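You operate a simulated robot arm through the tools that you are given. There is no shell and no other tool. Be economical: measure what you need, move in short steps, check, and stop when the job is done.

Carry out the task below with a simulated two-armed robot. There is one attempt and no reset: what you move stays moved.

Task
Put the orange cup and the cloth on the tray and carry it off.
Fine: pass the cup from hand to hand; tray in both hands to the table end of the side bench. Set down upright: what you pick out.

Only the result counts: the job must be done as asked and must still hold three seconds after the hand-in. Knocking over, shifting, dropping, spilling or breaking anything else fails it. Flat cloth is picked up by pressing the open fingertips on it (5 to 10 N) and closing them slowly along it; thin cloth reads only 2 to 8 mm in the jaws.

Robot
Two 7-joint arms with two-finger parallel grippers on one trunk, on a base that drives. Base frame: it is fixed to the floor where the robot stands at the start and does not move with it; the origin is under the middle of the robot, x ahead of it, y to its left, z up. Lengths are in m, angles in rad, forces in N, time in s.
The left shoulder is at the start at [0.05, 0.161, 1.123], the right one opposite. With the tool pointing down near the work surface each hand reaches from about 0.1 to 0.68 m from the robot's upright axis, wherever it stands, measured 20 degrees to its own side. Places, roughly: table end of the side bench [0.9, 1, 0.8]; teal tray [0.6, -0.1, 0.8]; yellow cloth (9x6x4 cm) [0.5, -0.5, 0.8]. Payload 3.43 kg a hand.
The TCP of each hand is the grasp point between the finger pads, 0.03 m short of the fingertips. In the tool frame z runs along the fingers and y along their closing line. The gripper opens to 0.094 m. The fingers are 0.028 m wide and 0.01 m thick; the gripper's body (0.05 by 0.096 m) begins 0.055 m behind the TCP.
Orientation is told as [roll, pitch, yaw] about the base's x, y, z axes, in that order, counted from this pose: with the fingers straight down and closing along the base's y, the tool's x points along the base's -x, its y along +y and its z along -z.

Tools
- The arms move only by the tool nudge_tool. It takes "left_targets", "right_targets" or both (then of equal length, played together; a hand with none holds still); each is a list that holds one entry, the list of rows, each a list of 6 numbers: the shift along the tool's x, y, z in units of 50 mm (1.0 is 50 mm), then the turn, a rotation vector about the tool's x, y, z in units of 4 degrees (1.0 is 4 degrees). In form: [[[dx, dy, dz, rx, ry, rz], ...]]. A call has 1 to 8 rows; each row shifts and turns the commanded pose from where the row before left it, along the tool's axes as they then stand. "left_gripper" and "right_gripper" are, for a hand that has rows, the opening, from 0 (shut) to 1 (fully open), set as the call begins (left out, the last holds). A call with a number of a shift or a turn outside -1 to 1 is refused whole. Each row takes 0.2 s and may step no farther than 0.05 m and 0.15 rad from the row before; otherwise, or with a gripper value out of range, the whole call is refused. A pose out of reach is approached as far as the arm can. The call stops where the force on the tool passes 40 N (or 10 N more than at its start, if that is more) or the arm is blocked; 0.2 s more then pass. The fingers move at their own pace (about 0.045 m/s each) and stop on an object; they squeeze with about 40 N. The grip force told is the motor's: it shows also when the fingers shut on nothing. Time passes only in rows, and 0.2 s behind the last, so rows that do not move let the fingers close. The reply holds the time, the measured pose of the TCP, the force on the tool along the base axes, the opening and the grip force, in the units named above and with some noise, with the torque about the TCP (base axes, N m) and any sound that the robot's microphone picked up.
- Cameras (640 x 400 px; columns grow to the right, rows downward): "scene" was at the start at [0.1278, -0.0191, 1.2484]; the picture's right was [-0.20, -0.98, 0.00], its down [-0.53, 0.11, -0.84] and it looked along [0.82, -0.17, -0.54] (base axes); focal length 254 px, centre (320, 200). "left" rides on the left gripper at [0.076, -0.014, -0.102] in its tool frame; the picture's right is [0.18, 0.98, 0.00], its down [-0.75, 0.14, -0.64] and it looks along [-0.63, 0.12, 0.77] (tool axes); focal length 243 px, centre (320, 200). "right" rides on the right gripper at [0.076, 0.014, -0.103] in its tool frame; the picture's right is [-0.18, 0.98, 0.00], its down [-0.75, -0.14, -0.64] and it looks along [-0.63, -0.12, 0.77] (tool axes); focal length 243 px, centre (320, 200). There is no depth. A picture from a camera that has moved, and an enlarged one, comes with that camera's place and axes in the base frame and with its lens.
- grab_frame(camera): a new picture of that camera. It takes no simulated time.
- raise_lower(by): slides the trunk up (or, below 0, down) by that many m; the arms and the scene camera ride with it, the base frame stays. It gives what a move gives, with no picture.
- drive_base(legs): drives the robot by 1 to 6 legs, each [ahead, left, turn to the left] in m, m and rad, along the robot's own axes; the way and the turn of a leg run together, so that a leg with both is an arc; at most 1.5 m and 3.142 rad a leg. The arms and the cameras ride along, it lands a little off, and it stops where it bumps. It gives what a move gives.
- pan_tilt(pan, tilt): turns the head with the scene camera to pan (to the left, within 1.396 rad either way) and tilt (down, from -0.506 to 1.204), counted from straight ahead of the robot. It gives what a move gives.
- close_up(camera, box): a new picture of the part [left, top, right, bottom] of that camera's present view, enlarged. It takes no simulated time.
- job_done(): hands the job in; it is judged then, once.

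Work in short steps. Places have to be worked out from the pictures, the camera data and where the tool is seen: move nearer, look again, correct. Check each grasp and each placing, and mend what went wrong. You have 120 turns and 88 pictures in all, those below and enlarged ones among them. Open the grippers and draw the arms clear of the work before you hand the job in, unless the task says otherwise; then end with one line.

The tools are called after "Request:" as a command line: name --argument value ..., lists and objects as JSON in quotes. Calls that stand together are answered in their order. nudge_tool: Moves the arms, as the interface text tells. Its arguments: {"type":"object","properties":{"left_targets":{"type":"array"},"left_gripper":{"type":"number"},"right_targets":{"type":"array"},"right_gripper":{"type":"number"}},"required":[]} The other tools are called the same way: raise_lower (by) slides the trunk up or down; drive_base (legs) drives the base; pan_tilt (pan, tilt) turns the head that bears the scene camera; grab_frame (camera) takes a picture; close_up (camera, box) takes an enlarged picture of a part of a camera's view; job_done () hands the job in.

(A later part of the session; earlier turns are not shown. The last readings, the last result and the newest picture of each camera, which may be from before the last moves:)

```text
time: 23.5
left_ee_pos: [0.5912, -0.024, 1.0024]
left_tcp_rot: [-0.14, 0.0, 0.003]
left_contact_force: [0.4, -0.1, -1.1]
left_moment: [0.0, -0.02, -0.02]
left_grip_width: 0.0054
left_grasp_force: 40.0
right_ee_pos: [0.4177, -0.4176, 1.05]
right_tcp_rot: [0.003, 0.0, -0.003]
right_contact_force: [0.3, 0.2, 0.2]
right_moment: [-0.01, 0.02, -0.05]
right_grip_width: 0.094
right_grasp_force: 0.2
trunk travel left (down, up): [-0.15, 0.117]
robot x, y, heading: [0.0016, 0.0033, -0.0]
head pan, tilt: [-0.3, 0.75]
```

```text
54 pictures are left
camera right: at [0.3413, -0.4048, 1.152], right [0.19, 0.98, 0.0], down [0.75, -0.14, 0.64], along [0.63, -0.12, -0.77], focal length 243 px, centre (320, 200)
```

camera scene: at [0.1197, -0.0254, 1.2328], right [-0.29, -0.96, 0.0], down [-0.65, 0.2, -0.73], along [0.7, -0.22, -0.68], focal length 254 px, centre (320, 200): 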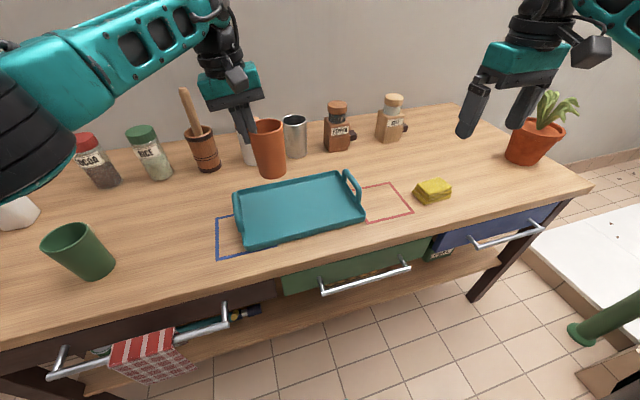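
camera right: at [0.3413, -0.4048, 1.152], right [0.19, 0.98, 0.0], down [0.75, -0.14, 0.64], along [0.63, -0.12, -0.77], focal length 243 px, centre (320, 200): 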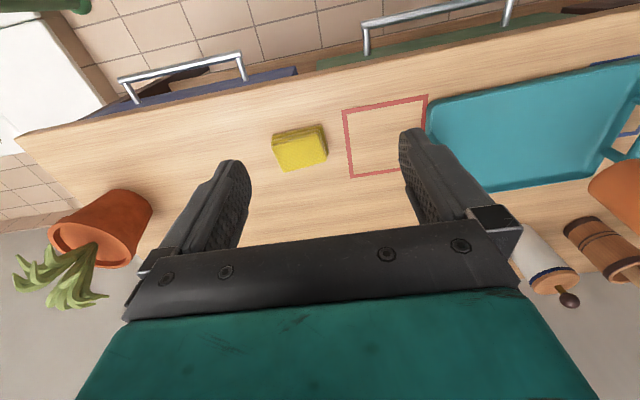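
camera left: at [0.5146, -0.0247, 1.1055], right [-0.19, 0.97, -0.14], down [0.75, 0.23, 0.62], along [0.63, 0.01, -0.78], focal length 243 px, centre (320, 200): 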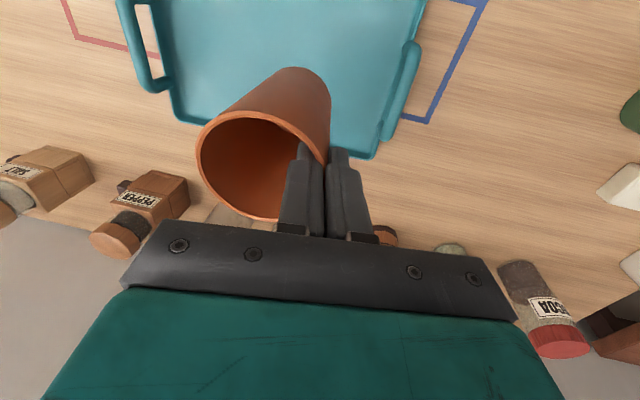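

The cup is upright above the tray at about [0.585, −0.058]. I lower it most of the way, then look.

Request:
nudge_tool --left_targets '[[[0, 0.084, 0.594, 0, 0, 0], [0, 0.084, 0.594, 0, 0, 0], [0, 0.084, 0.594, 0, 0, 0], [0, 0, 0, 0, 0, 0]]]'

Request:
close_up --camera "scene" --box '[180, 60, 400, 260]'

Request:
grab_frame --camera "left"

```text
time: 24.5
left_ee_pos: [0.5917, -0.0251, 0.9129]
left_tcp_rot: [-0.141, 0.0, 0.001]
left_contact_force: [-0.2, 0.3, -0.6]
left_moment: [0.05, -0.01, -0.01]
left_grip_width: 0.0015
left_grasp_force: 36.7
right_ee_pos: [0.4173, -0.418, 1.0487]
right_tcp_rot: [-0.001, 0.001, -0.002]
right_contact_force: [-1.0, 0.0, 0.0]
right_moment: [0.0, -0.02, -0.04]
right_grip_width: 0.0941
right_grasp_force: 0.0
trunk travel left (down, up): [-0.15, 0.117]
robot x, y, heading: [0.0008, -0.0025, -0.003]
head pan, tilt: [-0.3, 0.75]
```

```text
2.00 times, centred on (290, 160) of scene
camera zoom: at [0.1196, -0.0255, 1.2328], right [-0.3, -0.96, 0.0], down [-0.65, 0.2, -0.73], along [0.7, -0.22, -0.68], focal length 508 px, centre (380, 280)
```

zoom: 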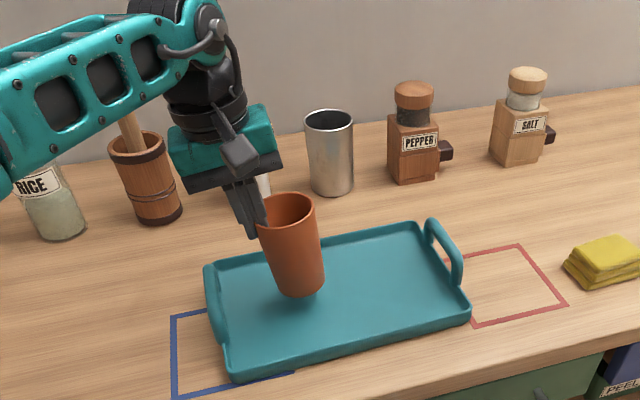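

```text
52 pictures are left
camera left: at [0.5158, -0.0257, 1.0155], right [-0.19, 0.97, -0.14], down [0.75, 0.23, 0.62], along [0.63, 0.01, -0.78], focal length 243 px, centre (320, 200)
```

left: 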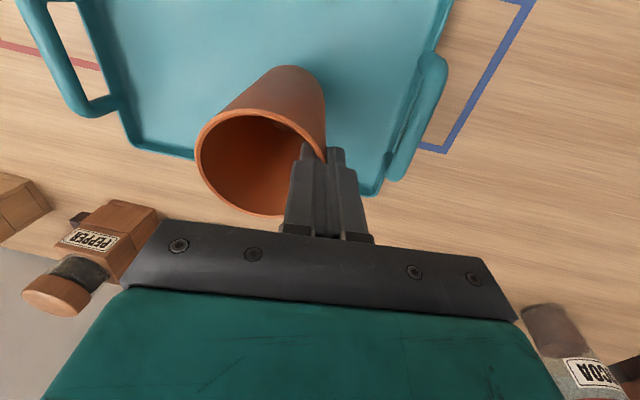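

The grip width has dropped to 1.5 mm, so the wall is slipping out of the jaws. The cup base is about 2.5 cm above the tray floor, so I lower at once, gently.

Request:
nudge_tool --left_targets '[[[0, 0.022, 0.158, 0, 0, 0], [0, 0.022, 0.158, 0, 0, 0], [0, 0.022, 0.158, 0, 0, 0]]]'

Request:
close_up --camera "scene" --box '[180, 60, 400, 260]'

Request:
close_up --camera "left" --box '[170, 30, 450, 250]'

```text
time: 25.3
left_ee_pos: [0.5911, -0.0238, 0.8901]
left_tcp_rot: [-0.142, 0.001, 0.002]
left_contact_force: [0.1, -1.0, -0.6]
left_moment: [0.02, -0.07, 0.0]
left_grip_width: 0.002
left_grasp_force: 36.7
right_ee_pos: [0.4165, -0.4193, 1.0495]
right_tcp_rot: [0.0, -0.001, -0.003]
right_contact_force: [0.4, 0.7, 0.0]
right_moment: [0.02, -0.01, 0.0]
right_grip_width: 0.0938
right_grasp_force: 0.0
trunk travel left (down, up): [-0.15, 0.117]
robot x, y, heading: [0.0026, 0.001, -0.0]
head pan, tilt: [-0.3, 0.75]
```

```text
2.00 times, centred on (290, 160) of scene
camera zoom: at [0.1197, -0.0255, 1.2328], right [-0.3, -0.96, 0.0], down [-0.65, 0.2, -0.73], along [0.7, -0.22, -0.68], focal length 508 px, centre (380, 280)
```

zoom: 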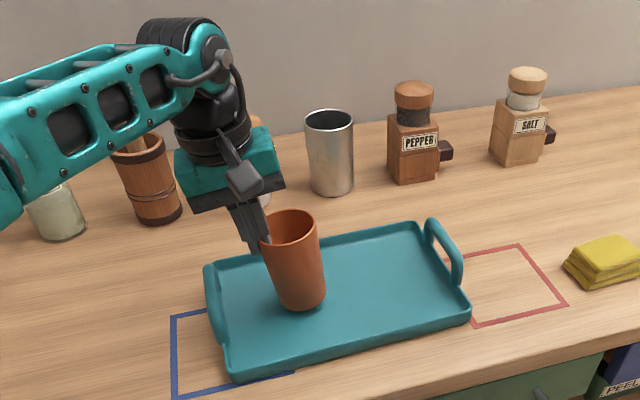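

```text
1.82 times, centred on (310, 140) of left
camera zoom: at [0.515, -0.0252, 0.9927], right [-0.19, 0.97, -0.14], down [0.75, 0.23, 0.62], along [0.63, 0.01, -0.78], focal length 441 px, centre (338, 309)
```

zoom: 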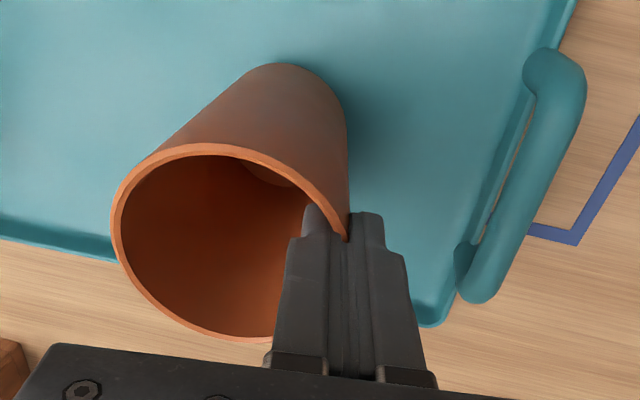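

The jaws hold firmly on the thin wall (2 mm now that it is aligned) and the cup is upright. I lower in small steps until it touches down.

Request:
nudge_tool --left_targets '[[[0, 0.011, 0.08, 0, 0, 0], [0, 0.011, 0.08, 0, 0, 0]]]'

Request:
close_up --camera "scene" --box '[220, 120, 340, 240]'

```text
time: 25.9
left_ee_pos: [0.5918, -0.0234, 0.883]
left_tcp_rot: [-0.139, -0.001, 0.001]
left_contact_force: [-0.6, 0.9, 6.8]
left_moment: [0.06, 0.06, 0.0]
left_grip_width: 0.0019
left_grasp_force: 36.5
right_ee_pos: [0.4165, -0.4178, 1.0511]
right_tcp_rot: [-0.001, 0.0, -0.001]
right_contact_force: [-0.3, 0.7, 0.3]
right_moment: [0.0, 0.0, 0.0]
right_grip_width: 0.0941
right_grasp_force: 0.1
trunk travel left (down, up): [-0.15, 0.117]
robot x, y, heading: [0.0028, 0.0053, 0.001]
head pan, tilt: [-0.3, 0.75]
```

```text
3.33 times, centred on (280, 180) of scene
camera zoom: at [0.1189, -0.0254, 1.2331], right [-0.3, -0.96, 0.0], down [-0.65, 0.2, -0.73], along [0.7, -0.22, -0.68], focal length 846 px, centre (453, 267)
```

zoom: 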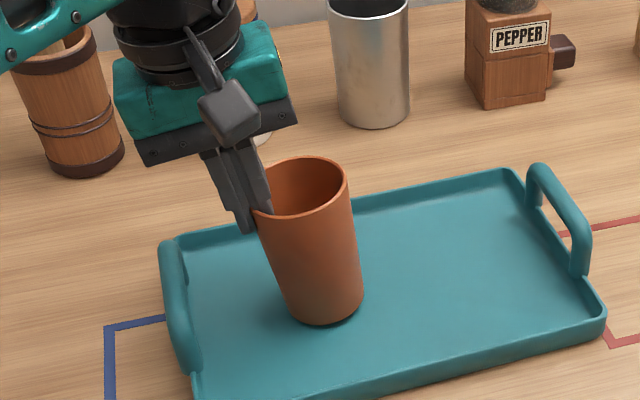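

It touches (7 N). I open the jaws slightly to let the cup settle, then more.

Request:
nudge_tool --left_targets '[[[0, 0, 0, 0, 0, 0], [0, 0, 0, 0, 0, 0], [0, 0, 0, 0, 0, 0]]]' --left_gripper 0.2

Request:
close_up --camera "scene" --box '[220, 120, 340, 240]'

Request:
close_up --camera "left" --box '[170, 30, 450, 250]'

```text
time: 26.7
left_ee_pos: [0.5919, -0.0246, 0.8808]
left_tcp_rot: [-0.14, -0.001, 0.002]
left_contact_force: [0.2, 0.8, 0.1]
left_moment: [0.03, -0.01, 0.0]
left_grip_width: 0.019
left_grasp_force: 0.5
right_ee_pos: [0.4161, -0.4179, 1.0498]
right_tcp_rot: [0.0, 0.0, -0.002]
right_contact_force: [-0.2, 0.7, 1.0]
right_moment: [0.0, 0.01, 0.0]
right_grip_width: 0.0938
right_grasp_force: 0.1
trunk travel left (down, up): [-0.15, 0.117]
robot x, y, heading: [-0.0017, -0.0022, -0.007]
head pan, tilt: [-0.3, 0.75]
```

```text
3.33 times, centred on (280, 180) of scene
camera zoom: at [0.1196, -0.0255, 1.2328], right [-0.3, -0.96, 0.0], down [-0.65, 0.2, -0.73], along [0.7, -0.22, -0.68], focal length 846 px, centre (453, 267)
```

zoom: 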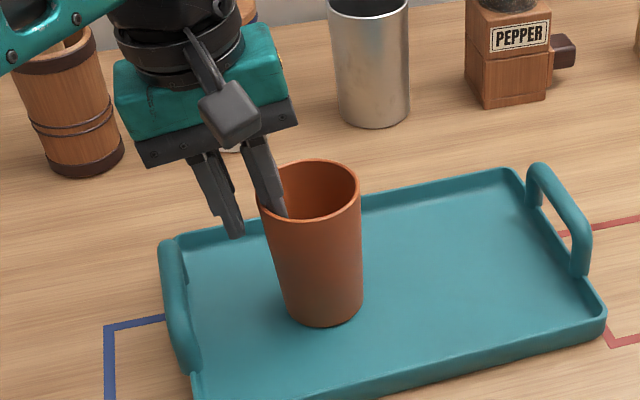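

```text
1.82 times, centred on (310, 140) of left
camera zoom: at [0.5152, -0.0252, 0.9845], right [-0.19, 0.97, -0.14], down [0.75, 0.23, 0.62], along [0.63, 0.01, -0.78], focal length 441 px, centre (338, 309)
```

zoom: 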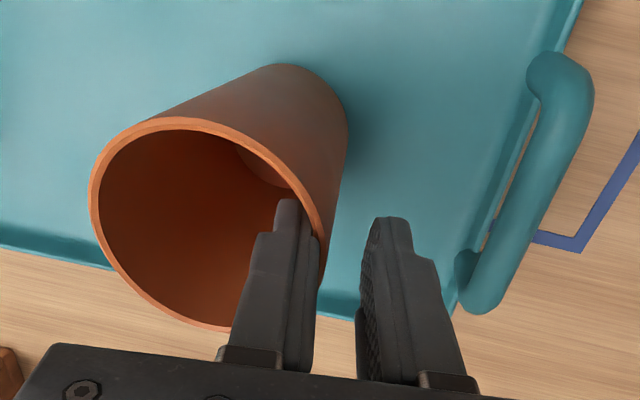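

The cup stands upright and free. I centre the jaws off the wall by 5 mm and withdraw along the axis.

Request:
nudge_tool --left_targets '[[[0, -0.1, 0, 0, 0, 0], [0, 0, -0.4, 0, 0, 0], [0, 0, -0.7, 0, 0, 0], [0, 0, -0.9, 0, 0, 0], [0, 0.6, -0.7, 0, 0, 0], [0, 0.9, -0.3, 0, 0, 0], [0, 0.9, 0, 0, 0, 0], [0, 0.9, 0, -1, 0, 0]]]'

Request:
grab_frame --camera "scene"

```text
time: 28.5
left_ee_pos: [0.5898, 0.1522, 1.0097]
left_tcp_rot: [-0.071, -0.002, -0.001]
left_contact_force: [0.1, 0.1, -0.2]
left_moment: [0.0, 0.0, 0.0]
left_grip_width: 0.0187
left_grasp_force: 0.1
right_ee_pos: [0.4173, -0.4175, 1.05]
right_tcp_rot: [-0.002, 0.0, -0.002]
right_contact_force: [0.3, -0.1, 0.1]
right_moment: [0.0, -0.03, 0.03]
right_grip_width: 0.0937
right_grasp_force: 0.1
trunk travel left (down, up): [-0.15, 0.117]
robot x, y, heading: [-0.0004, 0.0015, -0.002]
head pan, tilt: [-0.3, 0.75]
```

```text
46 pictures are left
camera scene: at [0.1195, -0.0251, 1.2329], right [-0.3, -0.96, 0.0], down [-0.65, 0.2, -0.73], along [0.7, -0.22, -0.68], focal length 254 px, centre (320, 200)
```

scene: 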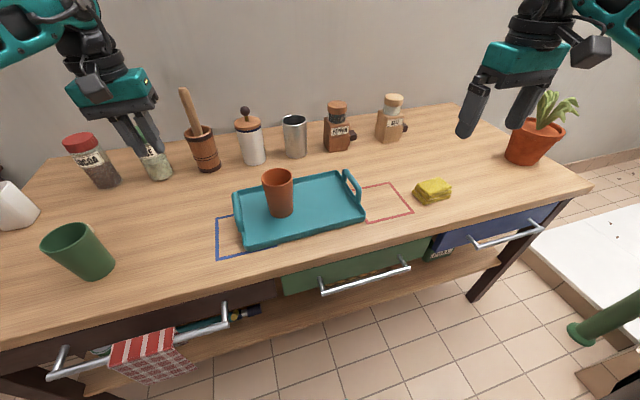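

The cup stands on the tray, which is unmoved. The cloth centre triangulates to [0.526, −0.473] with its long side along y, so the right hand moves above it and turns 90° to close across the 6 cm.

Request:
nudge_tool --right_targets '[[[-0.54, -0.275, 0.5, 0, 0, 0], [-0.54, -0.275, 0.5, 0, 0, 0], [-0.54, -0.275, 0.5, 0, 0, 0], [-0.54, -0.275, 0.5, 0, 0, 0], [0, 0, 0, 0, 0, -1], [0, 0, 0, 0, 0, -1], [0, 0, 0, 0, 0, -1], [0, 0, 0, 0, 0, -1]]]'

Request:
nudge_tool --right_targets '[[[0, 0, 0, 0, 0, -1], [0, 0, 0, 0, 0, -1], [0, 0, 0, 0, 0, -1], [0, 0, 0, 0, 0, -1], [0, 0, 0, 0, 0, -1], [0, 0, 0, 0, 0, -1], [0, 0, 0, 0, 0, -1], [0, 0, 0, 0, 0, -1]]]'

Request:
nudge_tool --right_targets '[[[0, 0, 0, 0, 0, -1], [0, 0, 0, 0, 0, -1], [0, 0, 0, 0, 0, -1], [0, 0, 0, 0, 0, -1], [0, 0, 0, 0, 0, -1], [0, 0, 0, 0, 0, -1], [0, 0, 0, 0, 0, -1], [0, 0, 0, 0, 0, -1]]]'

Request:
grab_frame --camera "right"

Request:
grab_frame --camera "scene"

```text
time: 30.3
left_ee_pos: [0.5897, 0.1513, 1.0095]
left_tcp_rot: [-0.069, -0.001, 0.003]
left_contact_force: [0.0, -0.9, -0.3]
left_moment: [0.02, -0.03, 0.03]
left_grip_width: 0.0186
left_grasp_force: 0.1
right_ee_pos: [0.5055, -0.4621, 0.9674]
right_tcp_rot: [0.001, -0.001, -0.001]
right_contact_force: [-0.7, 0.6, 0.4]
right_moment: [-0.04, 0.01, 0.03]
right_grip_width: 0.0941
right_grasp_force: 0.0
right hand out of reach, approached as far as the arm can: row 4, 5, 6, 7, 8
trunk travel left (down, up): [-0.15, 0.117]
robot x, y, heading: [0.0027, -0.0008, 0.0]
head pan, tilt: [-0.3, 0.75]
```

```text
time: 32.1
left_ee_pos: [0.5893, 0.1515, 1.0078]
left_tcp_rot: [-0.07, 0.0, 0.002]
left_contact_force: [-0.4, -0.1, 0.8]
left_moment: [0.02, 0.01, -0.01]
left_grip_width: 0.0188
left_grasp_force: 0.1
right_ee_pos: [0.5054, -0.463, 0.9679]
right_tcp_rot: [0.0, -0.001, -0.002]
right_contact_force: [-0.1, 0.2, 0.2]
right_moment: [0.01, -0.04, -0.01]
right_grip_width: 0.094
right_grasp_force: 0.0
right hand out of reach, approached as far as the arm can: row 1, 2, 3, 4, 5, 6, 7, 8
trunk travel left (down, up): [-0.15, 0.117]
robot x, y, heading: [0.0004, 0.001, -0.005]
head pan, tilt: [-0.3, 0.75]
```

```text
time: 33.9
left_ee_pos: [0.5909, 0.1514, 1.0095]
left_tcp_rot: [-0.069, 0.001, 0.001]
left_contact_force: [-0.2, -0.9, -0.6]
left_moment: [0.04, 0.04, 0.01]
left_grip_width: 0.0187
left_grasp_force: 0.0
right_ee_pos: [0.4957, -0.4619, 0.9689]
right_tcp_rot: [-0.016, -0.011, 0.037]
right_contact_force: [0.0, -0.1, -1.0]
right_moment: [0.01, -0.01, 0.0]
right_grip_width: 0.0938
right_grasp_force: 0.1
right hand out of reach, approached as far as the arm can: row 1, 2, 3, 4, 5, 6, 7, 8
trunk travel left (down, up): [-0.15, 0.117]
robot x, y, heading: [-0.0017, 0.0011, 0.0]
head pan, tilt: [-0.3, 0.75]
```

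```text
45 pictures are left
camera right: at [0.4181, -0.4512, 1.0711], right [0.15, 0.99, -0.01], down [0.75, -0.1, 0.65], along [0.64, -0.11, -0.76], focal length 243 px, centre (320, 200)
```

right: 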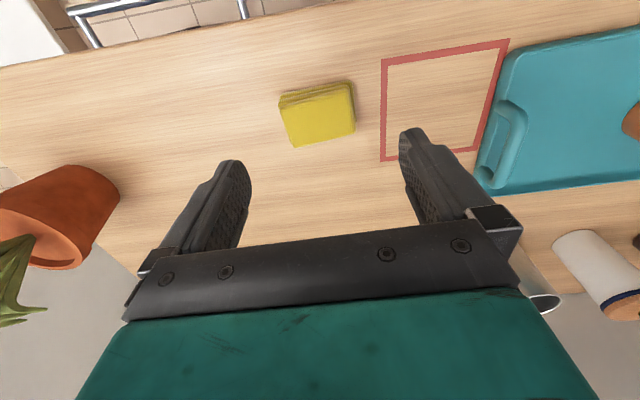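

```text
44 pictures are left
camera scene: at [0.1193, -0.0256, 1.2329], right [-0.3, -0.96, 0.0], down [-0.65, 0.2, -0.73], along [0.7, -0.22, -0.68], focal length 254 px, centre (320, 200)
```

scene: 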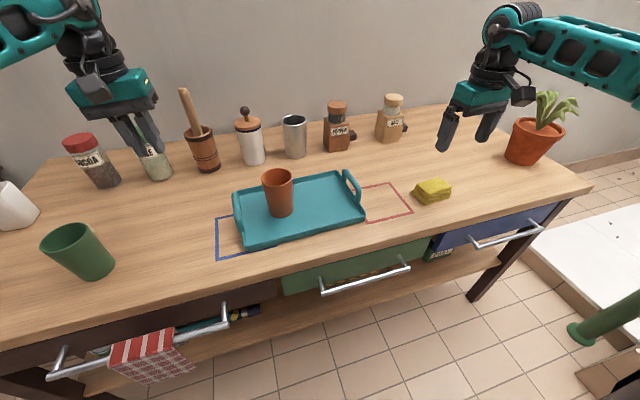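

The cloth is just out of reach with this orientation. I pull the right hand back toward the robot and draw the left hand back, to see what pose is now commanded.

Request:
nudge_tool --right_targets '[[[0, 0.8, 0, 0, 0, 0], [0, 0.8, 0, 0, 0, 0], [0, 0.8, 0, 0, 0, 0], [0, 0.8, 0, 0, 0, 0], [0, 0, 0, 0, 0, 0], [0, 0, 0, 0, 0, 0], [0, 0, 0, 0, 0, 0], [0, 0, 0, 0, 0, 0]]]' --left_targets '[[[0.7, 0.3, -0.3, -0.6, 0, 0], [0.7, 0.3, -0.3, -0.4, 0, 0], [0.7, 0.3, -0.3, 0, 0, 0], [0.7, 0.3, -0.3, 0, 0, 0], [0, 0, 0, 0, 0, 0], [0, 0, 0, 0, 0, 0], [0, 0, 0, 0, 0, 0], [0, 0, 0, 0, 0, 0]]]'

```text
time: 35.7
left_ee_pos: [0.4538, 0.2153, 1.0653]
left_tcp_rot: [0.0, 0.001, 0.002]
left_contact_force: [0.6, -0.5, 0.5]
left_moment: [0.0, -0.02, 0.0]
left_grip_width: 0.0187
left_grasp_force: 0.0
right_ee_pos: [0.4851, -0.303, 0.971]
right_tcp_rot: [0.0, 0.0, 0.069]
right_contact_force: [0.1, 0.2, 0.1]
right_moment: [-0.01, 0.0, 0.03]
right_grip_width: 0.094
right_grasp_force: 0.1
trunk travel left (down, up): [-0.15, 0.117]
robot x, y, heading: [-0.0003, -0.0006, -0.0]
head pan, tilt: [-0.3, 0.75]
```

The command resets to the reached pose, good. I drive 0.15 m to the right so that the cloth is well in reach, then turn the right hand 90°.

Request:
drive_base --legs '[[0, -0.15, 0]]'

Request:
nudge_tool --right_targets '[[[0, 0, 0, 0, 0, -1], [0, 0, 0, 0, 0, -1], [0, 0, 0, 0, 0, -1], [0, 0, 0, 0, 0, -1], [0, 0, 0, 0, 0, -1], [0, 0, 0, 0, 0, -1], [0, 0, 0, 0, 0, -1], [0, 0, 0, 0, 0, -1]]]'

Request:
nudge_tool --right_targets '[[[0, 0, 0, 0, 0, -1], [0, 0, 0, 0, 0, -1], [0, 0, 0, 0, 0, -1], [0, 0, 0, 0, 0, -1], [0, 0, 0, 0, 0, -1], [0, 0, 0, 0, 0, -1], [0, 0, 0, 0, 0, -1], [0, 0, 0, 0, 0, -1]]]'

Request:
nudge_tool --right_targets '[[[0, 0, 0, 0, 0, -1], [0, 0, 0, 0, 0, -1], [0, 0, 0, 0, 0, -1], [0, 0, 0, 0, 0, -1], [0, 0, 0, 0, 0, -1], [0, 0, 0, 0, 0, -0.5]]]'

Request:
grab_frame --camera "right"

```text
time: 37.7
left_ee_pos: [0.4537, 0.0675, 1.0652]
left_tcp_rot: [-0.001, 0.0, 0.003]
left_contact_force: [0.2, -0.2, -1.2]
left_moment: [0.01, -0.01, 0.01]
left_grip_width: 0.0187
left_grasp_force: 0.0
right_ee_pos: [0.4862, -0.4526, 0.9716]
right_tcp_rot: [0.001, 0.0, 0.07]
right_contact_force: [0.0, -1.4, 0.3]
right_moment: [0.0, 0.0, 0.0]
right_grip_width: 0.094
right_grasp_force: 0.0
trunk travel left (down, up): [-0.15, 0.117]
robot x, y, heading: [0.0008, -0.1534, -0.001]
head pan, tilt: [-0.3, 0.75]
```

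```text
time: 39.5
left_ee_pos: [0.4512, 0.0671, 1.0658]
left_tcp_rot: [0.0, -0.001, 0.005]
left_contact_force: [0.1, -0.2, 0.1]
left_moment: [-0.02, 0.01, 0.01]
left_grip_width: 0.0186
left_grasp_force: 0.0
right_ee_pos: [0.4861, -0.4513, 0.9713]
right_tcp_rot: [0.0, 0.0, 0.489]
right_contact_force: [0.2, -0.5, -0.4]
right_moment: [0.0, 0.01, -0.02]
right_grip_width: 0.094
right_grasp_force: 0.1
right hand out of reach, approached as far as the arm can: row 7, 8
trunk travel left (down, up): [-0.15, 0.117]
robot x, y, heading: [-0.0014, -0.1528, -0.003]
head pan, tilt: [-0.3, 0.75]
```

```text
time: 41.3
left_ee_pos: [0.4526, 0.0666, 1.0657]
left_tcp_rot: [-0.001, 0.001, 0.003]
left_contact_force: [0.0, 0.2, -0.3]
left_moment: [-0.04, 0.0, 0.03]
left_grip_width: 0.0187
left_grasp_force: 0.0
right_ee_pos: [0.4863, -0.4522, 0.9708]
right_tcp_rot: [-0.001, 0.001, 0.489]
right_contact_force: [-0.7, -1.0, -0.5]
right_moment: [0.01, 0.02, 0.03]
right_grip_width: 0.094
right_grasp_force: 0.2
right hand out of reach, approached as far as the arm can: row 1, 2, 3, 4, 5, 6, 7, 8
trunk travel left (down, up): [-0.15, 0.117]
robot x, y, heading: [0.0009, -0.1508, 0.002]
head pan, tilt: [-0.3, 0.75]
```

```text
time: 42.7
left_ee_pos: [0.4528, 0.0666, 1.0667]
left_tcp_rot: [0.001, 0.0, 0.004]
left_contact_force: [-0.2, 0.3, -0.3]
left_moment: [-0.01, -0.03, 0.01]
left_grip_width: 0.0184
left_grasp_force: 0.0
right_ee_pos: [0.4573, -0.4607, 0.9779]
right_tcp_rot: [0.001, 0.001, 0.557]
right_contact_force: [-0.4, -0.8, 0.6]
right_moment: [0.04, -0.04, 0.01]
right_grip_width: 0.0937
right_grasp_force: 0.0
right hand out of reach, approached as far as the arm can: row 1, 2, 3, 4, 5
trunk travel left (down, up): [-0.15, 0.117]
robot x, y, heading: [-0.0004, -0.1511, 0.004]
head pan, tilt: [-0.3, 0.75]
```

```text
43 pictures are left
camera right: at [0.385, -0.4894, 1.0807], right [-0.36, 0.93, 0.0], down [0.71, 0.28, 0.64], along [0.6, 0.23, -0.77], focal length 243 px, centre (320, 200)
```

right: 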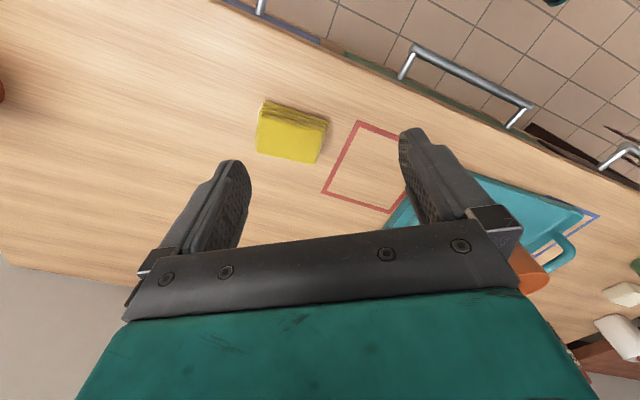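

Turning that way hits a wrist limit at about 30°. The cloth's long side lies about 9° off y, so the yaw I need is about −81°. I try the other direction.

Request:
nudge_tool --right_targets '[[[0, 0, -0.2, 0, 0, 1], [0, 0, -0.2, 0, 0, 1], [0, 0, 0, 0, 0, 1], [0, 0, 0, 0, 0, 1], [0, 0, 0, 0, 0, 1], [0, 0, 0, 0, 0, 1], [0, 0, 0, 0, 0, 1], [0, 0, 0, 0, 0, 1]]]'

Request:
nudge_tool --right_targets '[[[0, 0, 0, 0, 0, 1], [0, 0, 0, 0, 0, 1], [0, 0, 0, 0, 0, 1], [0, 0, 0, 0, 0, 1], [0, 0, 0, 0, 0, 1], [0, 0, 0, 0, 0, 1], [0, 0, 0, 0, 0, 1], [0, 0, 0, 0, 0, 1]]]'

Request:
nudge_tool --right_targets '[[[0, 0, 0, 0, 0, 1], [0, 0, 0, 0, 0, 1], [0, 0, 0, 0, 0, 1], [0, 0, 0, 0, 0, 1], [0, 0, 0, 0, 0, 1], [0, 0, 0, 0, 0, 1], [0, 0, 0, 0, 0, 1], [0, 0, 0, 0, 0, 1]]]'

Request:
nudge_tool --right_targets '[[[0, 0, 0, 0, 0, 1], [0, 0, 0, 0, 0, 1], [0, 0, 0, 0, 0, 1], [0, 0, 0, 0, 0, 1]]]'

Request:
grab_frame --camera "right"

```text
time: 44.5
left_ee_pos: [0.4528, 0.0671, 1.0664]
left_tcp_rot: [0.0, 0.001, 0.003]
left_contact_force: [0.1, -0.8, 0.2]
left_moment: [0.02, -0.01, -0.02]
left_grip_width: 0.0187
left_grasp_force: 0.1
right_ee_pos: [0.4559, -0.4605, 0.9987]
right_tcp_rot: [0.001, 0.0, 0.032]
right_contact_force: [-0.2, -0.3, 0.4]
right_moment: [0.03, -0.01, -0.01]
right_grip_width: 0.094
right_grasp_force: 0.1
trunk travel left (down, up): [-0.15, 0.117]
robot x, y, heading: [0.0004, -0.1514, 0.005]
head pan, tilt: [-0.3, 0.75]
```

```text
time: 46.3
left_ee_pos: [0.4531, 0.0657, 1.0649]
left_tcp_rot: [0.001, 0.001, 0.004]
left_contact_force: [-0.5, -0.6, 1.0]
left_moment: [0.01, -0.04, 0.02]
left_grip_width: 0.0188
left_grasp_force: 0.0
right_ee_pos: [0.4562, -0.4585, 0.9981]
right_tcp_rot: [0.0, -0.001, -0.527]
right_contact_force: [-0.1, 0.0, 0.6]
right_moment: [0.0, 0.02, -0.02]
right_grip_width: 0.0941
right_grasp_force: 0.0
trunk travel left (down, up): [-0.15, 0.117]
robot x, y, heading: [0.0004, -0.1511, 0.008]
head pan, tilt: [-0.3, 0.75]
```

```text
time: 48.1
left_ee_pos: [0.452, 0.0664, 1.0655]
left_tcp_rot: [-0.002, 0.0, 0.002]
left_contact_force: [0.6, -0.2, 0.5]
left_moment: [-0.01, 0.01, 0.01]
left_grip_width: 0.0185
left_grasp_force: 0.0
right_ee_pos: [0.4561, -0.4602, 1.0]
right_tcp_rot: [-0.001, 0.0, -1.086]
right_contact_force: [0.4, -1.0, -0.1]
right_moment: [-0.03, -0.01, 0.0]
right_grip_width: 0.0939
right_grasp_force: 0.0
trunk travel left (down, up): [-0.15, 0.117]
robot x, y, heading: [0.0025, -0.151, 0.003]
head pan, tilt: [-0.3, 0.75]
```

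```text
time: 49.1
left_ee_pos: [0.4528, 0.0662, 1.0661]
left_tcp_rot: [0.0, 0.0, 0.002]
left_contact_force: [-0.2, 0.1, 0.3]
left_moment: [0.0, -0.04, 0.01]
left_grip_width: 0.0186
left_grasp_force: 0.0
right_ee_pos: [0.456, -0.4595, 0.9975]
right_tcp_rot: [-0.001, -0.001, -1.364]
right_contact_force: [-0.9, -0.2, 0.0]
right_moment: [0.0, 0.01, 0.03]
right_grip_width: 0.0941
right_grasp_force: 0.0
trunk travel left (down, up): [-0.15, 0.117]
robot x, y, heading: [-0.001, -0.1533, 0.001]
head pan, tilt: [-0.3, 0.75]
```

```text
42 pictures are left
camera right: at [0.4556, -0.3832, 1.1004], right [1.0, 0.02, 0.0], down [0.02, -0.77, 0.64], along [0.01, -0.64, -0.77], focal length 243 px, centre (320, 200)
```

right: 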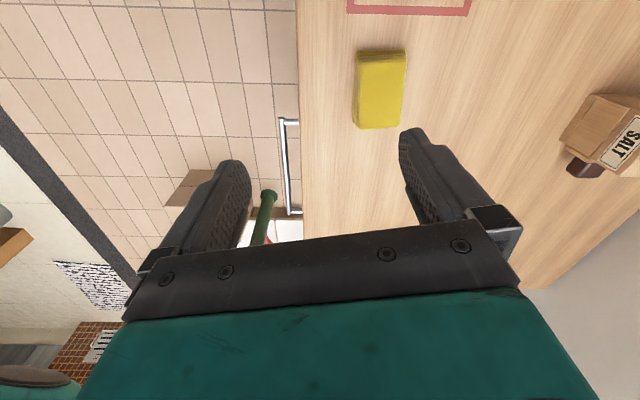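

That works: the hand is across the cloth, whose centre I now place at [0.528, −0.467]. I move over it and down to z 0.90.

Request:
nudge_tool --right_targets '[[[-0.15, 0.46, 0.65, 0, 0, 0], [-0.15, 0.46, 0.65, 0, 0, 0], [-0.15, 0.46, 0.65, 0, 0, 0], [0, 0, 0, 0, 0, 0]]]'

Request:
grab_frame --camera "right"

```text
time: 50.1
left_ee_pos: [0.4527, 0.0667, 1.0659]
left_tcp_rot: [0.0, 0.0, 0.004]
left_contact_force: [0.3, 0.3, -0.5]
left_moment: [0.01, -0.03, -0.01]
left_grip_width: 0.019
left_grasp_force: 0.1
right_ee_pos: [0.5277, -0.4688, 0.9]
right_tcp_rot: [0.0, -0.001, -1.363]
right_contact_force: [-0.7, 0.9, -0.3]
right_moment: [0.02, 0.0, -0.04]
right_grip_width: 0.0938
right_grasp_force: 0.0
trunk travel left (down, up): [-0.15, 0.117]
robot x, y, heading: [0.0026, -0.1473, 0.007]
head pan, tilt: [-0.3, 0.75]
```

```text
41 pictures are left
camera right: at [0.5256, -0.3915, 1.0021], right [1.0, 0.02, 0.0], down [0.02, -0.77, 0.64], along [0.01, -0.64, -0.77], focal length 243 px, centre (320, 200)
```

right: 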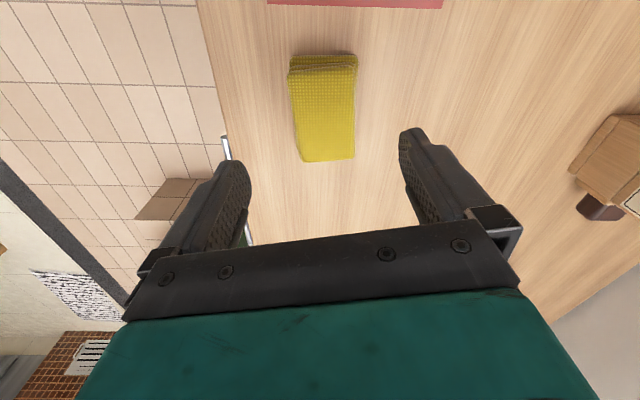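

Well centred and aligned. I descend around the cloth.

Request:
nudge_tool --right_targets '[[[0.03, 0.04, 0.6, 0, 0, 0], [0, 0, 0.6, 0, 0, 0], [0, 0, 0.5, 0, 0, 0], [0, 0, 0.2, 0, 0, 0], [0, 0, 0, 0, 0, 0]]]'

Request:
grab_frame --camera "right"

```text
time: 51.3
left_ee_pos: [0.4535, 0.0664, 1.0644]
left_tcp_rot: [0.001, 0.0, 0.003]
left_contact_force: [-0.7, -0.8, 1.0]
left_moment: [0.0, 0.01, 0.04]
left_grip_width: 0.0189
left_grasp_force: 0.0
right_ee_pos: [0.5307, -0.4672, 0.8079]
right_tcp_rot: [-0.001, 0.001, -1.363]
right_contact_force: [-0.7, 0.5, -0.1]
right_moment: [-0.01, -0.03, 0.02]
right_grip_width: 0.094
right_grasp_force: 0.0
trunk travel left (down, up): [-0.15, 0.117]
robot x, y, heading: [-0.0003, -0.1495, 0.003]
head pan, tilt: [-0.3, 0.75]
```

```text
40 pictures are left
camera right: at [0.5288, -0.3894, 0.9087], right [1.0, 0.02, 0.0], down [0.02, -0.77, 0.64], along [0.01, -0.64, -0.77], focal length 243 px, centre (320, 200)
```

right: 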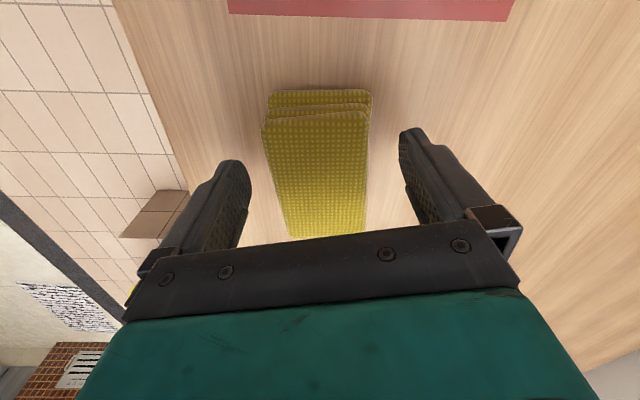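

The cloth is between the fingers. I go a few millimetres lower and close.

Request:
nudge_tool --right_targets '[[[0, 0, 0.12, 0, 0, 0]]]'

Request:
nudge_tool --right_targets '[[[0, 0, 0, 0, 0, 0], [0, 0, 0, 0, 0, 0], [0, 0, 0, 0, 0, 0], [0, 0, 0, 0, 0, 0]]]' --right_gripper 0.0

Request:
nudge_tool --right_targets '[[[0, 0, -0.5, 0, 0, 0], [0, 0, -0.5, 0, 0, 0], [0, 0, 0, 0, 0, 0]]]'

Request:
grab_frame --camera "right"

Request:
grab_frame --camera "scene"

```text
time: 51.7
left_ee_pos: [0.4534, 0.0676, 1.0653]
left_tcp_rot: [0.001, 0.0, 0.004]
left_contact_force: [-0.7, 0.2, 0.9]
left_moment: [-0.02, -0.01, 0.01]
left_grip_width: 0.0189
left_grasp_force: 0.0
right_ee_pos: [0.5312, -0.4653, 0.7999]
right_tcp_rot: [0.0, 0.0, -1.363]
right_contact_force: [0.2, -0.6, -0.1]
right_moment: [0.01, 0.01, 0.01]
right_grip_width: 0.0943
right_grasp_force: 0.0
trunk travel left (down, up): [-0.15, 0.117]
robot x, y, heading: [-0.0007, -0.1478, 0.001]
head pan, tilt: [-0.3, 0.75]
```

```text
time: 52.7
left_ee_pos: [0.4527, 0.0667, 1.0659]
left_tcp_rot: [-0.001, -0.001, 0.002]
left_contact_force: [0.4, -0.1, 0.7]
left_moment: [-0.01, 0.01, 0.02]
left_grip_width: 0.0185
left_grasp_force: 0.1
right_ee_pos: [0.5305, -0.4655, 0.7996]
right_tcp_rot: [0.002, 0.0, -1.363]
right_contact_force: [0.2, -0.4, -0.7]
right_moment: [-0.03, 0.03, 0.0]
right_grip_width: 0.0666
right_grasp_force: 40.2
trunk travel left (down, up): [-0.15, 0.117]
robot x, y, heading: [0.0018, -0.1444, 0.002]
head pan, tilt: [-0.3, 0.75]
```

```text
time: 53.5
left_ee_pos: [0.4528, 0.0673, 1.0659]
left_tcp_rot: [0.001, 0.001, 0.003]
left_contact_force: [0.5, -0.2, 0.1]
left_moment: [-0.01, -0.02, 0.01]
left_grip_width: 0.0188
left_grasp_force: 0.0
right_ee_pos: [0.5298, -0.4652, 0.8511]
right_tcp_rot: [0.0, 0.0, -1.362]
right_contact_force: [-0.1, 0.4, 0.5]
right_moment: [0.01, -0.02, -0.01]
right_grip_width: 0.0663
right_grasp_force: 39.7
trunk travel left (down, up): [-0.15, 0.117]
robot x, y, heading: [0.0002, -0.1495, -0.002]
head pan, tilt: [-0.3, 0.75]
```

```text
39 pictures are left
camera right: at [0.5293, -0.3887, 0.9534], right [1.0, 0.02, 0.0], down [0.02, -0.77, 0.64], along [0.01, -0.64, -0.77], focal length 243 px, centre (320, 200)
```

right: 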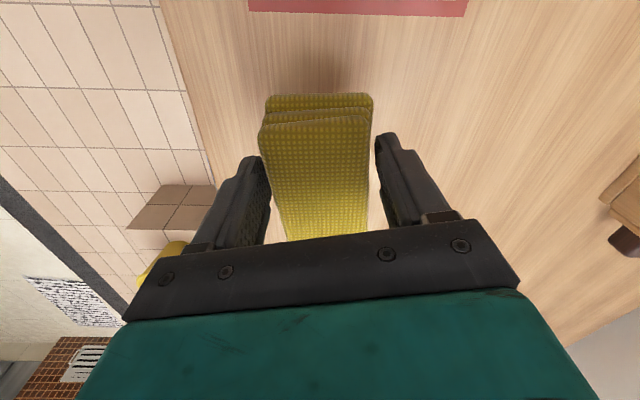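

```text
38 pictures are left
camera scene: at [0.1198, -0.1755, 1.2328], right [-0.29, -0.96, 0.0], down [-0.65, 0.2, -0.73], along [0.7, -0.21, -0.68], focal length 254 px, centre (320, 200)
```

scene: 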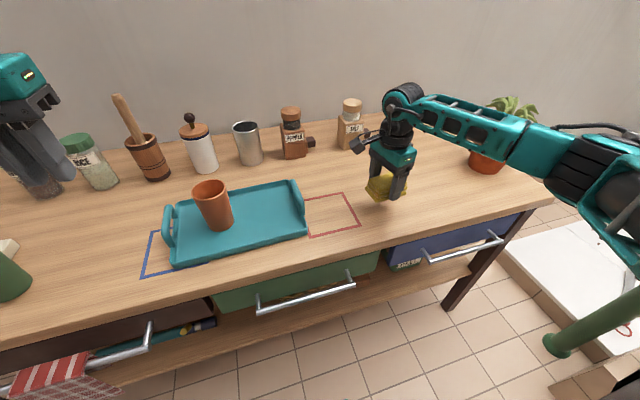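

The cloth is gripped (66 mm, 40 N). I lift and carry it over the right half of the tray, about [0.575, −0.18].

Request:
nudge_tool --right_targets '[[[0, 0, -0.9, 0, 0, 0], [0, 0, -0.9, 0, 0, 0], [0.9, 0.342, 0, 0, 0, 0], [0.9, 0.342, 0, 0, 0, 0], [0.9, 0.342, 0, 0, 0, 0], [0.9, 0.342, 0, 0, 0, 0], [0.9, 0.342, 0, 0, 0, 0], [0.9, 0.342, 0, 0, 0, 0]]]'

Request:
pan_tilt --pan 0.05 --tilt 0.75

Request:
grab_frame --camera "scene"

Request:
grab_frame --camera "right"

```text
time: 55.3
left_ee_pos: [0.4519, 0.0674, 1.0657]
left_tcp_rot: [-0.002, 0.001, 0.005]
left_contact_force: [0.6, -0.9, -0.1]
left_moment: [-0.02, 0.02, 0.02]
left_grip_width: 0.0189
left_grasp_force: 0.1
right_ee_pos: [0.574, -0.1792, 0.9383]
right_tcp_rot: [0.0, 0.001, -1.363]
right_contact_force: [-0.2, -0.2, -0.3]
right_moment: [0.0, 0.03, 0.01]
right_grip_width: 0.0657
right_grasp_force: 39.9
trunk travel left (down, up): [-0.15, 0.117]
robot x, y, heading: [-0.0019, -0.1515, -0.001]
head pan, tilt: [-0.3, 0.75]
```

```text
time: 56.1
left_ee_pos: [0.4533, 0.0665, 1.0646]
left_tcp_rot: [0.001, 0.0, 0.003]
left_contact_force: [-0.2, -0.3, 0.2]
left_moment: [0.03, -0.02, -0.01]
left_grip_width: 0.0187
left_grasp_force: 0.1
right_ee_pos: [0.5735, -0.1813, 0.938]
right_tcp_rot: [0.001, 0.0, -1.362]
right_contact_force: [0.4, 0.1, 0.2]
right_moment: [0.03, -0.04, -0.01]
right_grip_width: 0.0655
right_grasp_force: 39.9
trunk travel left (down, up): [-0.15, 0.117]
robot x, y, heading: [0.0043, -0.153, 0.001]
head pan, tilt: [0.051, 0.75]
```

```text
37 pictures are left
camera scene: at [0.1234, -0.1469, 1.2328], right [0.05, -1.0, 0.0], down [-0.68, -0.04, -0.73], along [0.73, 0.04, -0.68], focal length 254 px, centre (320, 200)
```

scene: 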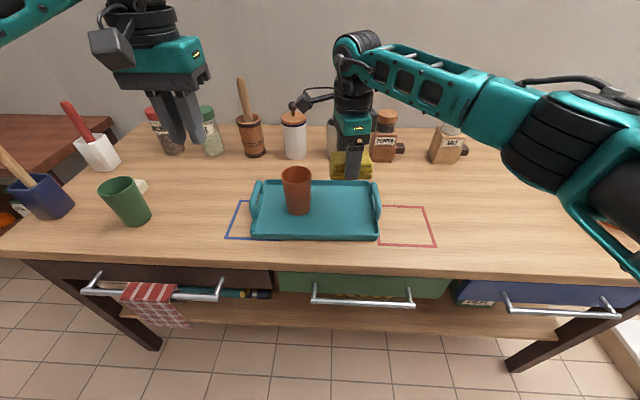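

```text
36 pictures are left
camera right: at [0.5732, -0.1041, 1.0408], right [1.0, 0.02, 0.0], down [0.02, -0.77, 0.64], along [0.01, -0.64, -0.77], focal length 243 px, centre (320, 200)
```

right: 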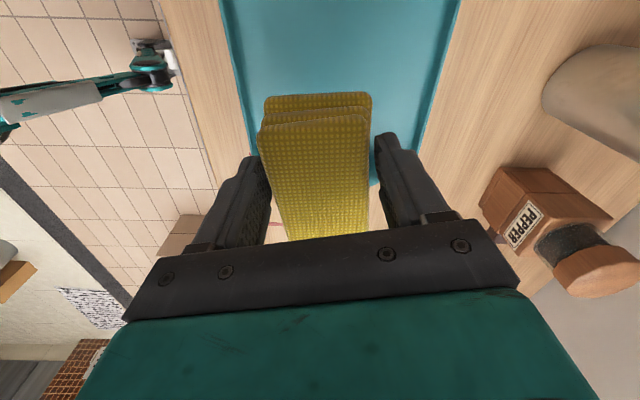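

The cup's right edge is near y −0.10, and the right wrist camera hangs about there. I shift the target to [0.603, −0.187] for clearance and descend partway, then check.

Request:
nudge_tool --right_targets '[[[-0.13, 0.28, 0, 0, 0, 0], [-0.13, 0.28, 0.5, 0, 0, 0], [0, 0, 0.6, 0, 0, 0], [0, 0, 0.6, 0, 0, 0], [0, 0, 0, 0, 0, 0]]]'

Request:
close_up --camera "scene" --box '[230, 90, 420, 260]'

Request:
grab_frame --camera "right"

```text
time: 57.3
left_ee_pos: [0.4527, 0.0676, 1.0659]
left_tcp_rot: [0.0, -0.001, 0.003]
left_contact_force: [0.3, 0.3, 0.8]
left_moment: [-0.03, 0.01, 0.01]
left_grip_width: 0.0191
left_grasp_force: 0.0
right_ee_pos: [0.6062, -0.1881, 0.8531]
right_tcp_rot: [0.002, 0.001, -1.363]
right_contact_force: [-0.6, -0.1, -0.1]
right_moment: [0.02, 0.01, -0.01]
right_grip_width: 0.0654
right_grasp_force: 39.9
trunk travel left (down, up): [-0.15, 0.117]
robot x, y, heading: [-0.0006, -0.1542, -0.004]
head pan, tilt: [0.051, 0.75]
```

```text
2.35 times, centred on (325, 175) of scene
camera zoom: at [0.1233, -0.1468, 1.2328], right [0.05, -1.0, 0.0], down [-0.68, -0.04, -0.73], along [0.73, 0.04, -0.68], focal length 598 px, centre (308, 259)
```

zoom: 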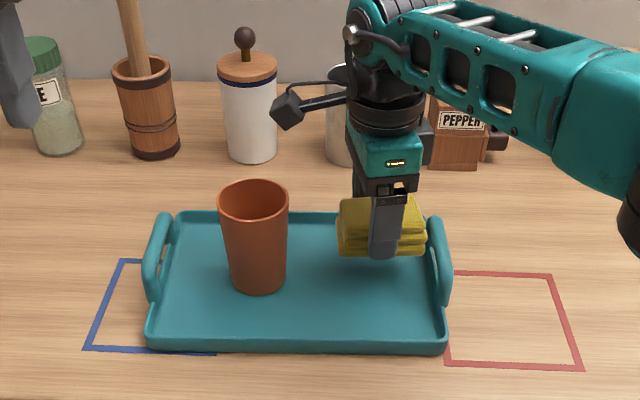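

```text
34 pictures are left
camera right: at [0.6044, -0.1118, 0.9566], right [1.0, 0.02, 0.0], down [0.02, -0.77, 0.64], along [0.01, -0.64, -0.77], focal length 243 px, centre (320, 200)
```

right: 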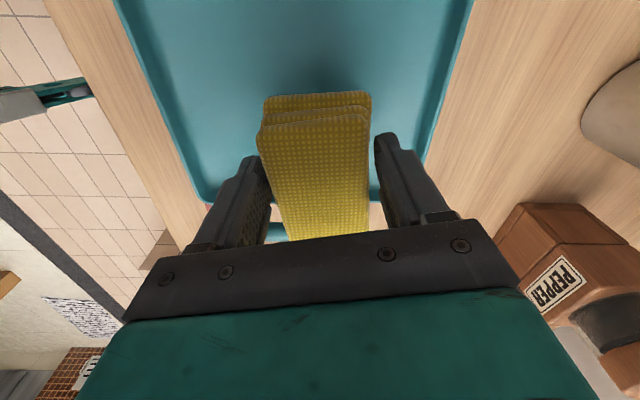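

I square the hand to the tray by 12°, which gives clearance to the right wall and moves the wrist camera away from the cup, and then lower further.

Request:
nudge_tool --right_targets '[[[0, 0, 0, 0, 0, 1], [0, 0, 0, 0, 0, 1], [0.08, 0, 0, 0, 0, 1], [0, 0, 0.3, 0, 0, 0], [0, 0, 0.3, 0, 0, 0]]]'

Request:
close_up --camera "scene" --box '[230, 90, 420, 260]'

```text
time: 58.5
left_ee_pos: [0.4519, 0.0674, 1.0668]
left_tcp_rot: [0.0, -0.001, 0.003]
left_contact_force: [-0.1, 0.1, -0.4]
left_moment: [-0.02, -0.01, 0.02]
left_grip_width: 0.0187
left_grasp_force: 0.1
right_ee_pos: [0.6053, -0.1836, 0.8243]
right_tcp_rot: [0.003, 0.001, -1.575]
right_contact_force: [0.2, -1.0, -0.9]
right_moment: [0.02, -0.02, -0.02]
right_grip_width: 0.065
right_grasp_force: 39.7
trunk travel left (down, up): [-0.15, 0.117]
robot x, y, heading: [-0.0005, -0.1493, 0.002]
head pan, tilt: [0.051, 0.75]
```

```text
2.35 times, centred on (325, 175) of scene
camera zoom: at [0.1234, -0.1467, 1.2328], right [0.05, -1.0, 0.0], down [-0.68, -0.04, -0.73], along [0.73, 0.04, -0.68], focal length 598 px, centre (308, 259)
```

zoom: 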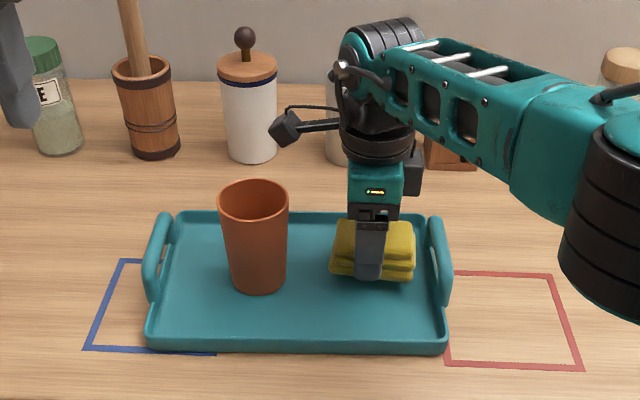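

Good clearance everywhere. I lower in small steps to contact.

Request:
nudge_tool --right_targets '[[[0, 0, 0.12, 0, 0, 0], [0, 0, 0.1, 0, 0, 0], [0, 0, 0, 0, 0, 0]]]'

```text
time: 59.3
left_ee_pos: [0.4531, 0.0667, 1.0653]
left_tcp_rot: [0.001, 0.0, 0.003]
left_contact_force: [0.0, 1.7, 0.7]
left_moment: [-0.03, -0.02, 0.0]
left_grip_width: 0.0188
left_grasp_force: 0.0
right_ee_pos: [0.6049, -0.1837, 0.8127]
right_tcp_rot: [0.001, -0.001, -1.574]
right_contact_force: [1.0, -0.1, -0.1]
right_moment: [-0.01, -0.02, 0.0]
right_grip_width: 0.0651
right_grasp_force: 39.9
trunk travel left (down, up): [-0.15, 0.117]
robot x, y, heading: [0.0006, -0.1491, 0.005]
head pan, tilt: [0.051, 0.75]
```

No contact yet, so I go another 4 mm, then 2 mm.

Request:
nudge_tool --right_targets '[[[0, 0, 0.08, 0, 0, 0], [0, 0, 0, 0, 0, 0]]]'

Request:
close_up --camera "scene" --box '[260, 130, 400, 250]'

```text
time: 59.9
left_ee_pos: [0.4527, 0.066, 1.0656]
left_tcp_rot: [-0.001, 0.001, 0.003]
left_contact_force: [0.1, -0.1, 0.0]
left_moment: [-0.02, -0.01, -0.01]
left_grip_width: 0.0184
left_grasp_force: 0.1
right_ee_pos: [0.6051, -0.1833, 0.8088]
right_tcp_rot: [0.001, -0.001, -1.573]
right_contact_force: [-0.3, -0.3, -0.4]
right_moment: [0.02, 0.01, -0.01]
right_grip_width: 0.0649
right_grasp_force: 40.1
trunk travel left (down, up): [-0.15, 0.117]
robot x, y, heading: [-0.0015, -0.1476, 0.003]
head pan, tilt: [0.051, 0.75]
```

```text
3.33 times, centred on (330, 190) of scene
camera zoom: at [0.1234, -0.1468, 1.2328], right [0.05, -1.0, 0.0], down [-0.68, -0.04, -0.73], along [0.73, 0.04, -0.68], focal length 846 px, centre (287, 233)
```

zoom: 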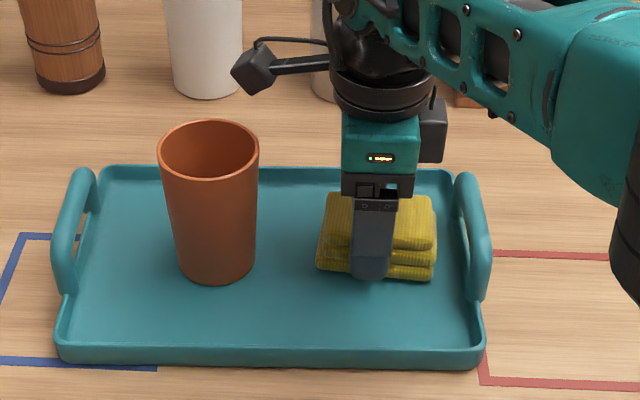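

It is almost on the floor of the tray. I lower 3 mm more.

Request:
nudge_tool --right_targets '[[[0, 0, 0.06, 0, 0, 0], [0, 0, 0, 0, 0, 0]]]'

```text
time: 60.5
left_ee_pos: [0.4529, 0.0664, 1.0648]
left_tcp_rot: [0.001, 0.001, 0.004]
left_contact_force: [-0.7, -0.6, -0.2]
left_moment: [0.02, 0.02, 0.04]
left_grip_width: 0.0187
left_grasp_force: 0.0
right_ee_pos: [0.6039, -0.1843, 0.8058]
right_tcp_rot: [0.0, -0.001, -1.573]
right_contact_force: [0.0, 0.4, -0.3]
right_moment: [-0.03, 0.03, 0.01]
right_grip_width: 0.0647
right_grasp_force: 39.3
trunk travel left (down, up): [-0.15, 0.117]
robot x, y, heading: [0.0026, -0.1498, 0.003]
head pan, tilt: [0.051, 0.75]
```

The remaining gap is only a few millimetres at most, so I open the gripper to let the cloth settle.

Request:
nudge_tool --right_targets '[[[0, 0, 0, 0, 0, 0], [0, 0, 0, 0, 0, 0], [0, 0, 0, 0, 0, 0]]]' --right_gripper 1.0

Request:
nudge_tool --right_targets '[[[0, 0, -0.4, 0, 0, 0], [0, 0, -0.8, 0, 0, 0], [0, 0, -0.9, 0, 0, 0], [0, 0, -0.9, 0, 0, 0], [-0.5, 0, -0.5, 0, 0, 0], [-0.9, 0, 0, 0, 0, 0], [-0.9, 0, 0, 0, 0, 0]]]'

Request:
grab_frame --camera "scene"

```text
time: 61.3
left_ee_pos: [0.4523, 0.0665, 1.0652]
left_tcp_rot: [0.0, -0.001, 0.003]
left_contact_force: [0.3, 0.4, 0.1]
left_moment: [0.01, 0.01, 0.02]
left_grip_width: 0.0189
left_grasp_force: 0.1
right_ee_pos: [0.6042, -0.1837, 0.8062]
right_tcp_rot: [0.001, -0.001, -1.573]
right_contact_force: [-0.5, -0.4, 0.7]
right_moment: [-0.03, 0.02, -0.01]
right_grip_width: 0.0941
right_grasp_force: 0.1
trunk travel left (down, up): [-0.15, 0.117]
robot x, y, heading: [-0.0022, -0.1522, 0.003]
head pan, tilt: [0.051, 0.75]
```

```text
time: 62.9
left_ee_pos: [0.4524, 0.0671, 1.0657]
left_tcp_rot: [-0.002, 0.0, 0.002]
left_contact_force: [0.6, 1.0, -0.3]
left_moment: [-0.01, -0.03, -0.01]
left_grip_width: 0.019
left_grasp_force: 0.1
right_ee_pos: [0.6316, -0.2355, 0.9647]
right_tcp_rot: [-0.004, -0.002, -1.574]
right_contact_force: [0.7, 0.6, -1.1]
right_moment: [0.03, -0.03, -0.01]
right_grip_width: 0.094
right_grasp_force: 0.0
right hand out of reach, approached as far as the arm can: row 2, 4, 5, 6, 7
trunk travel left (down, up): [-0.15, 0.117]
robot x, y, heading: [-0.004, -0.1516, 0.004]
head pan, tilt: [0.051, 0.75]
```

```text
31 pictures are left
camera scene: at [0.1232, -0.1461, 1.2328], right [0.05, -1.0, 0.0], down [-0.68, -0.04, -0.73], along [0.73, 0.04, -0.68], focal length 254 px, centre (320, 200)
```

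scene: 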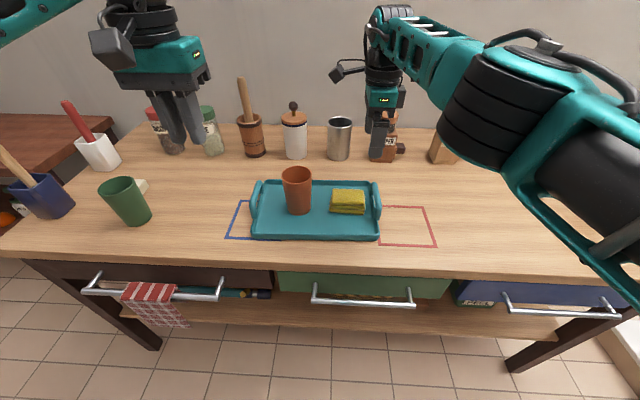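

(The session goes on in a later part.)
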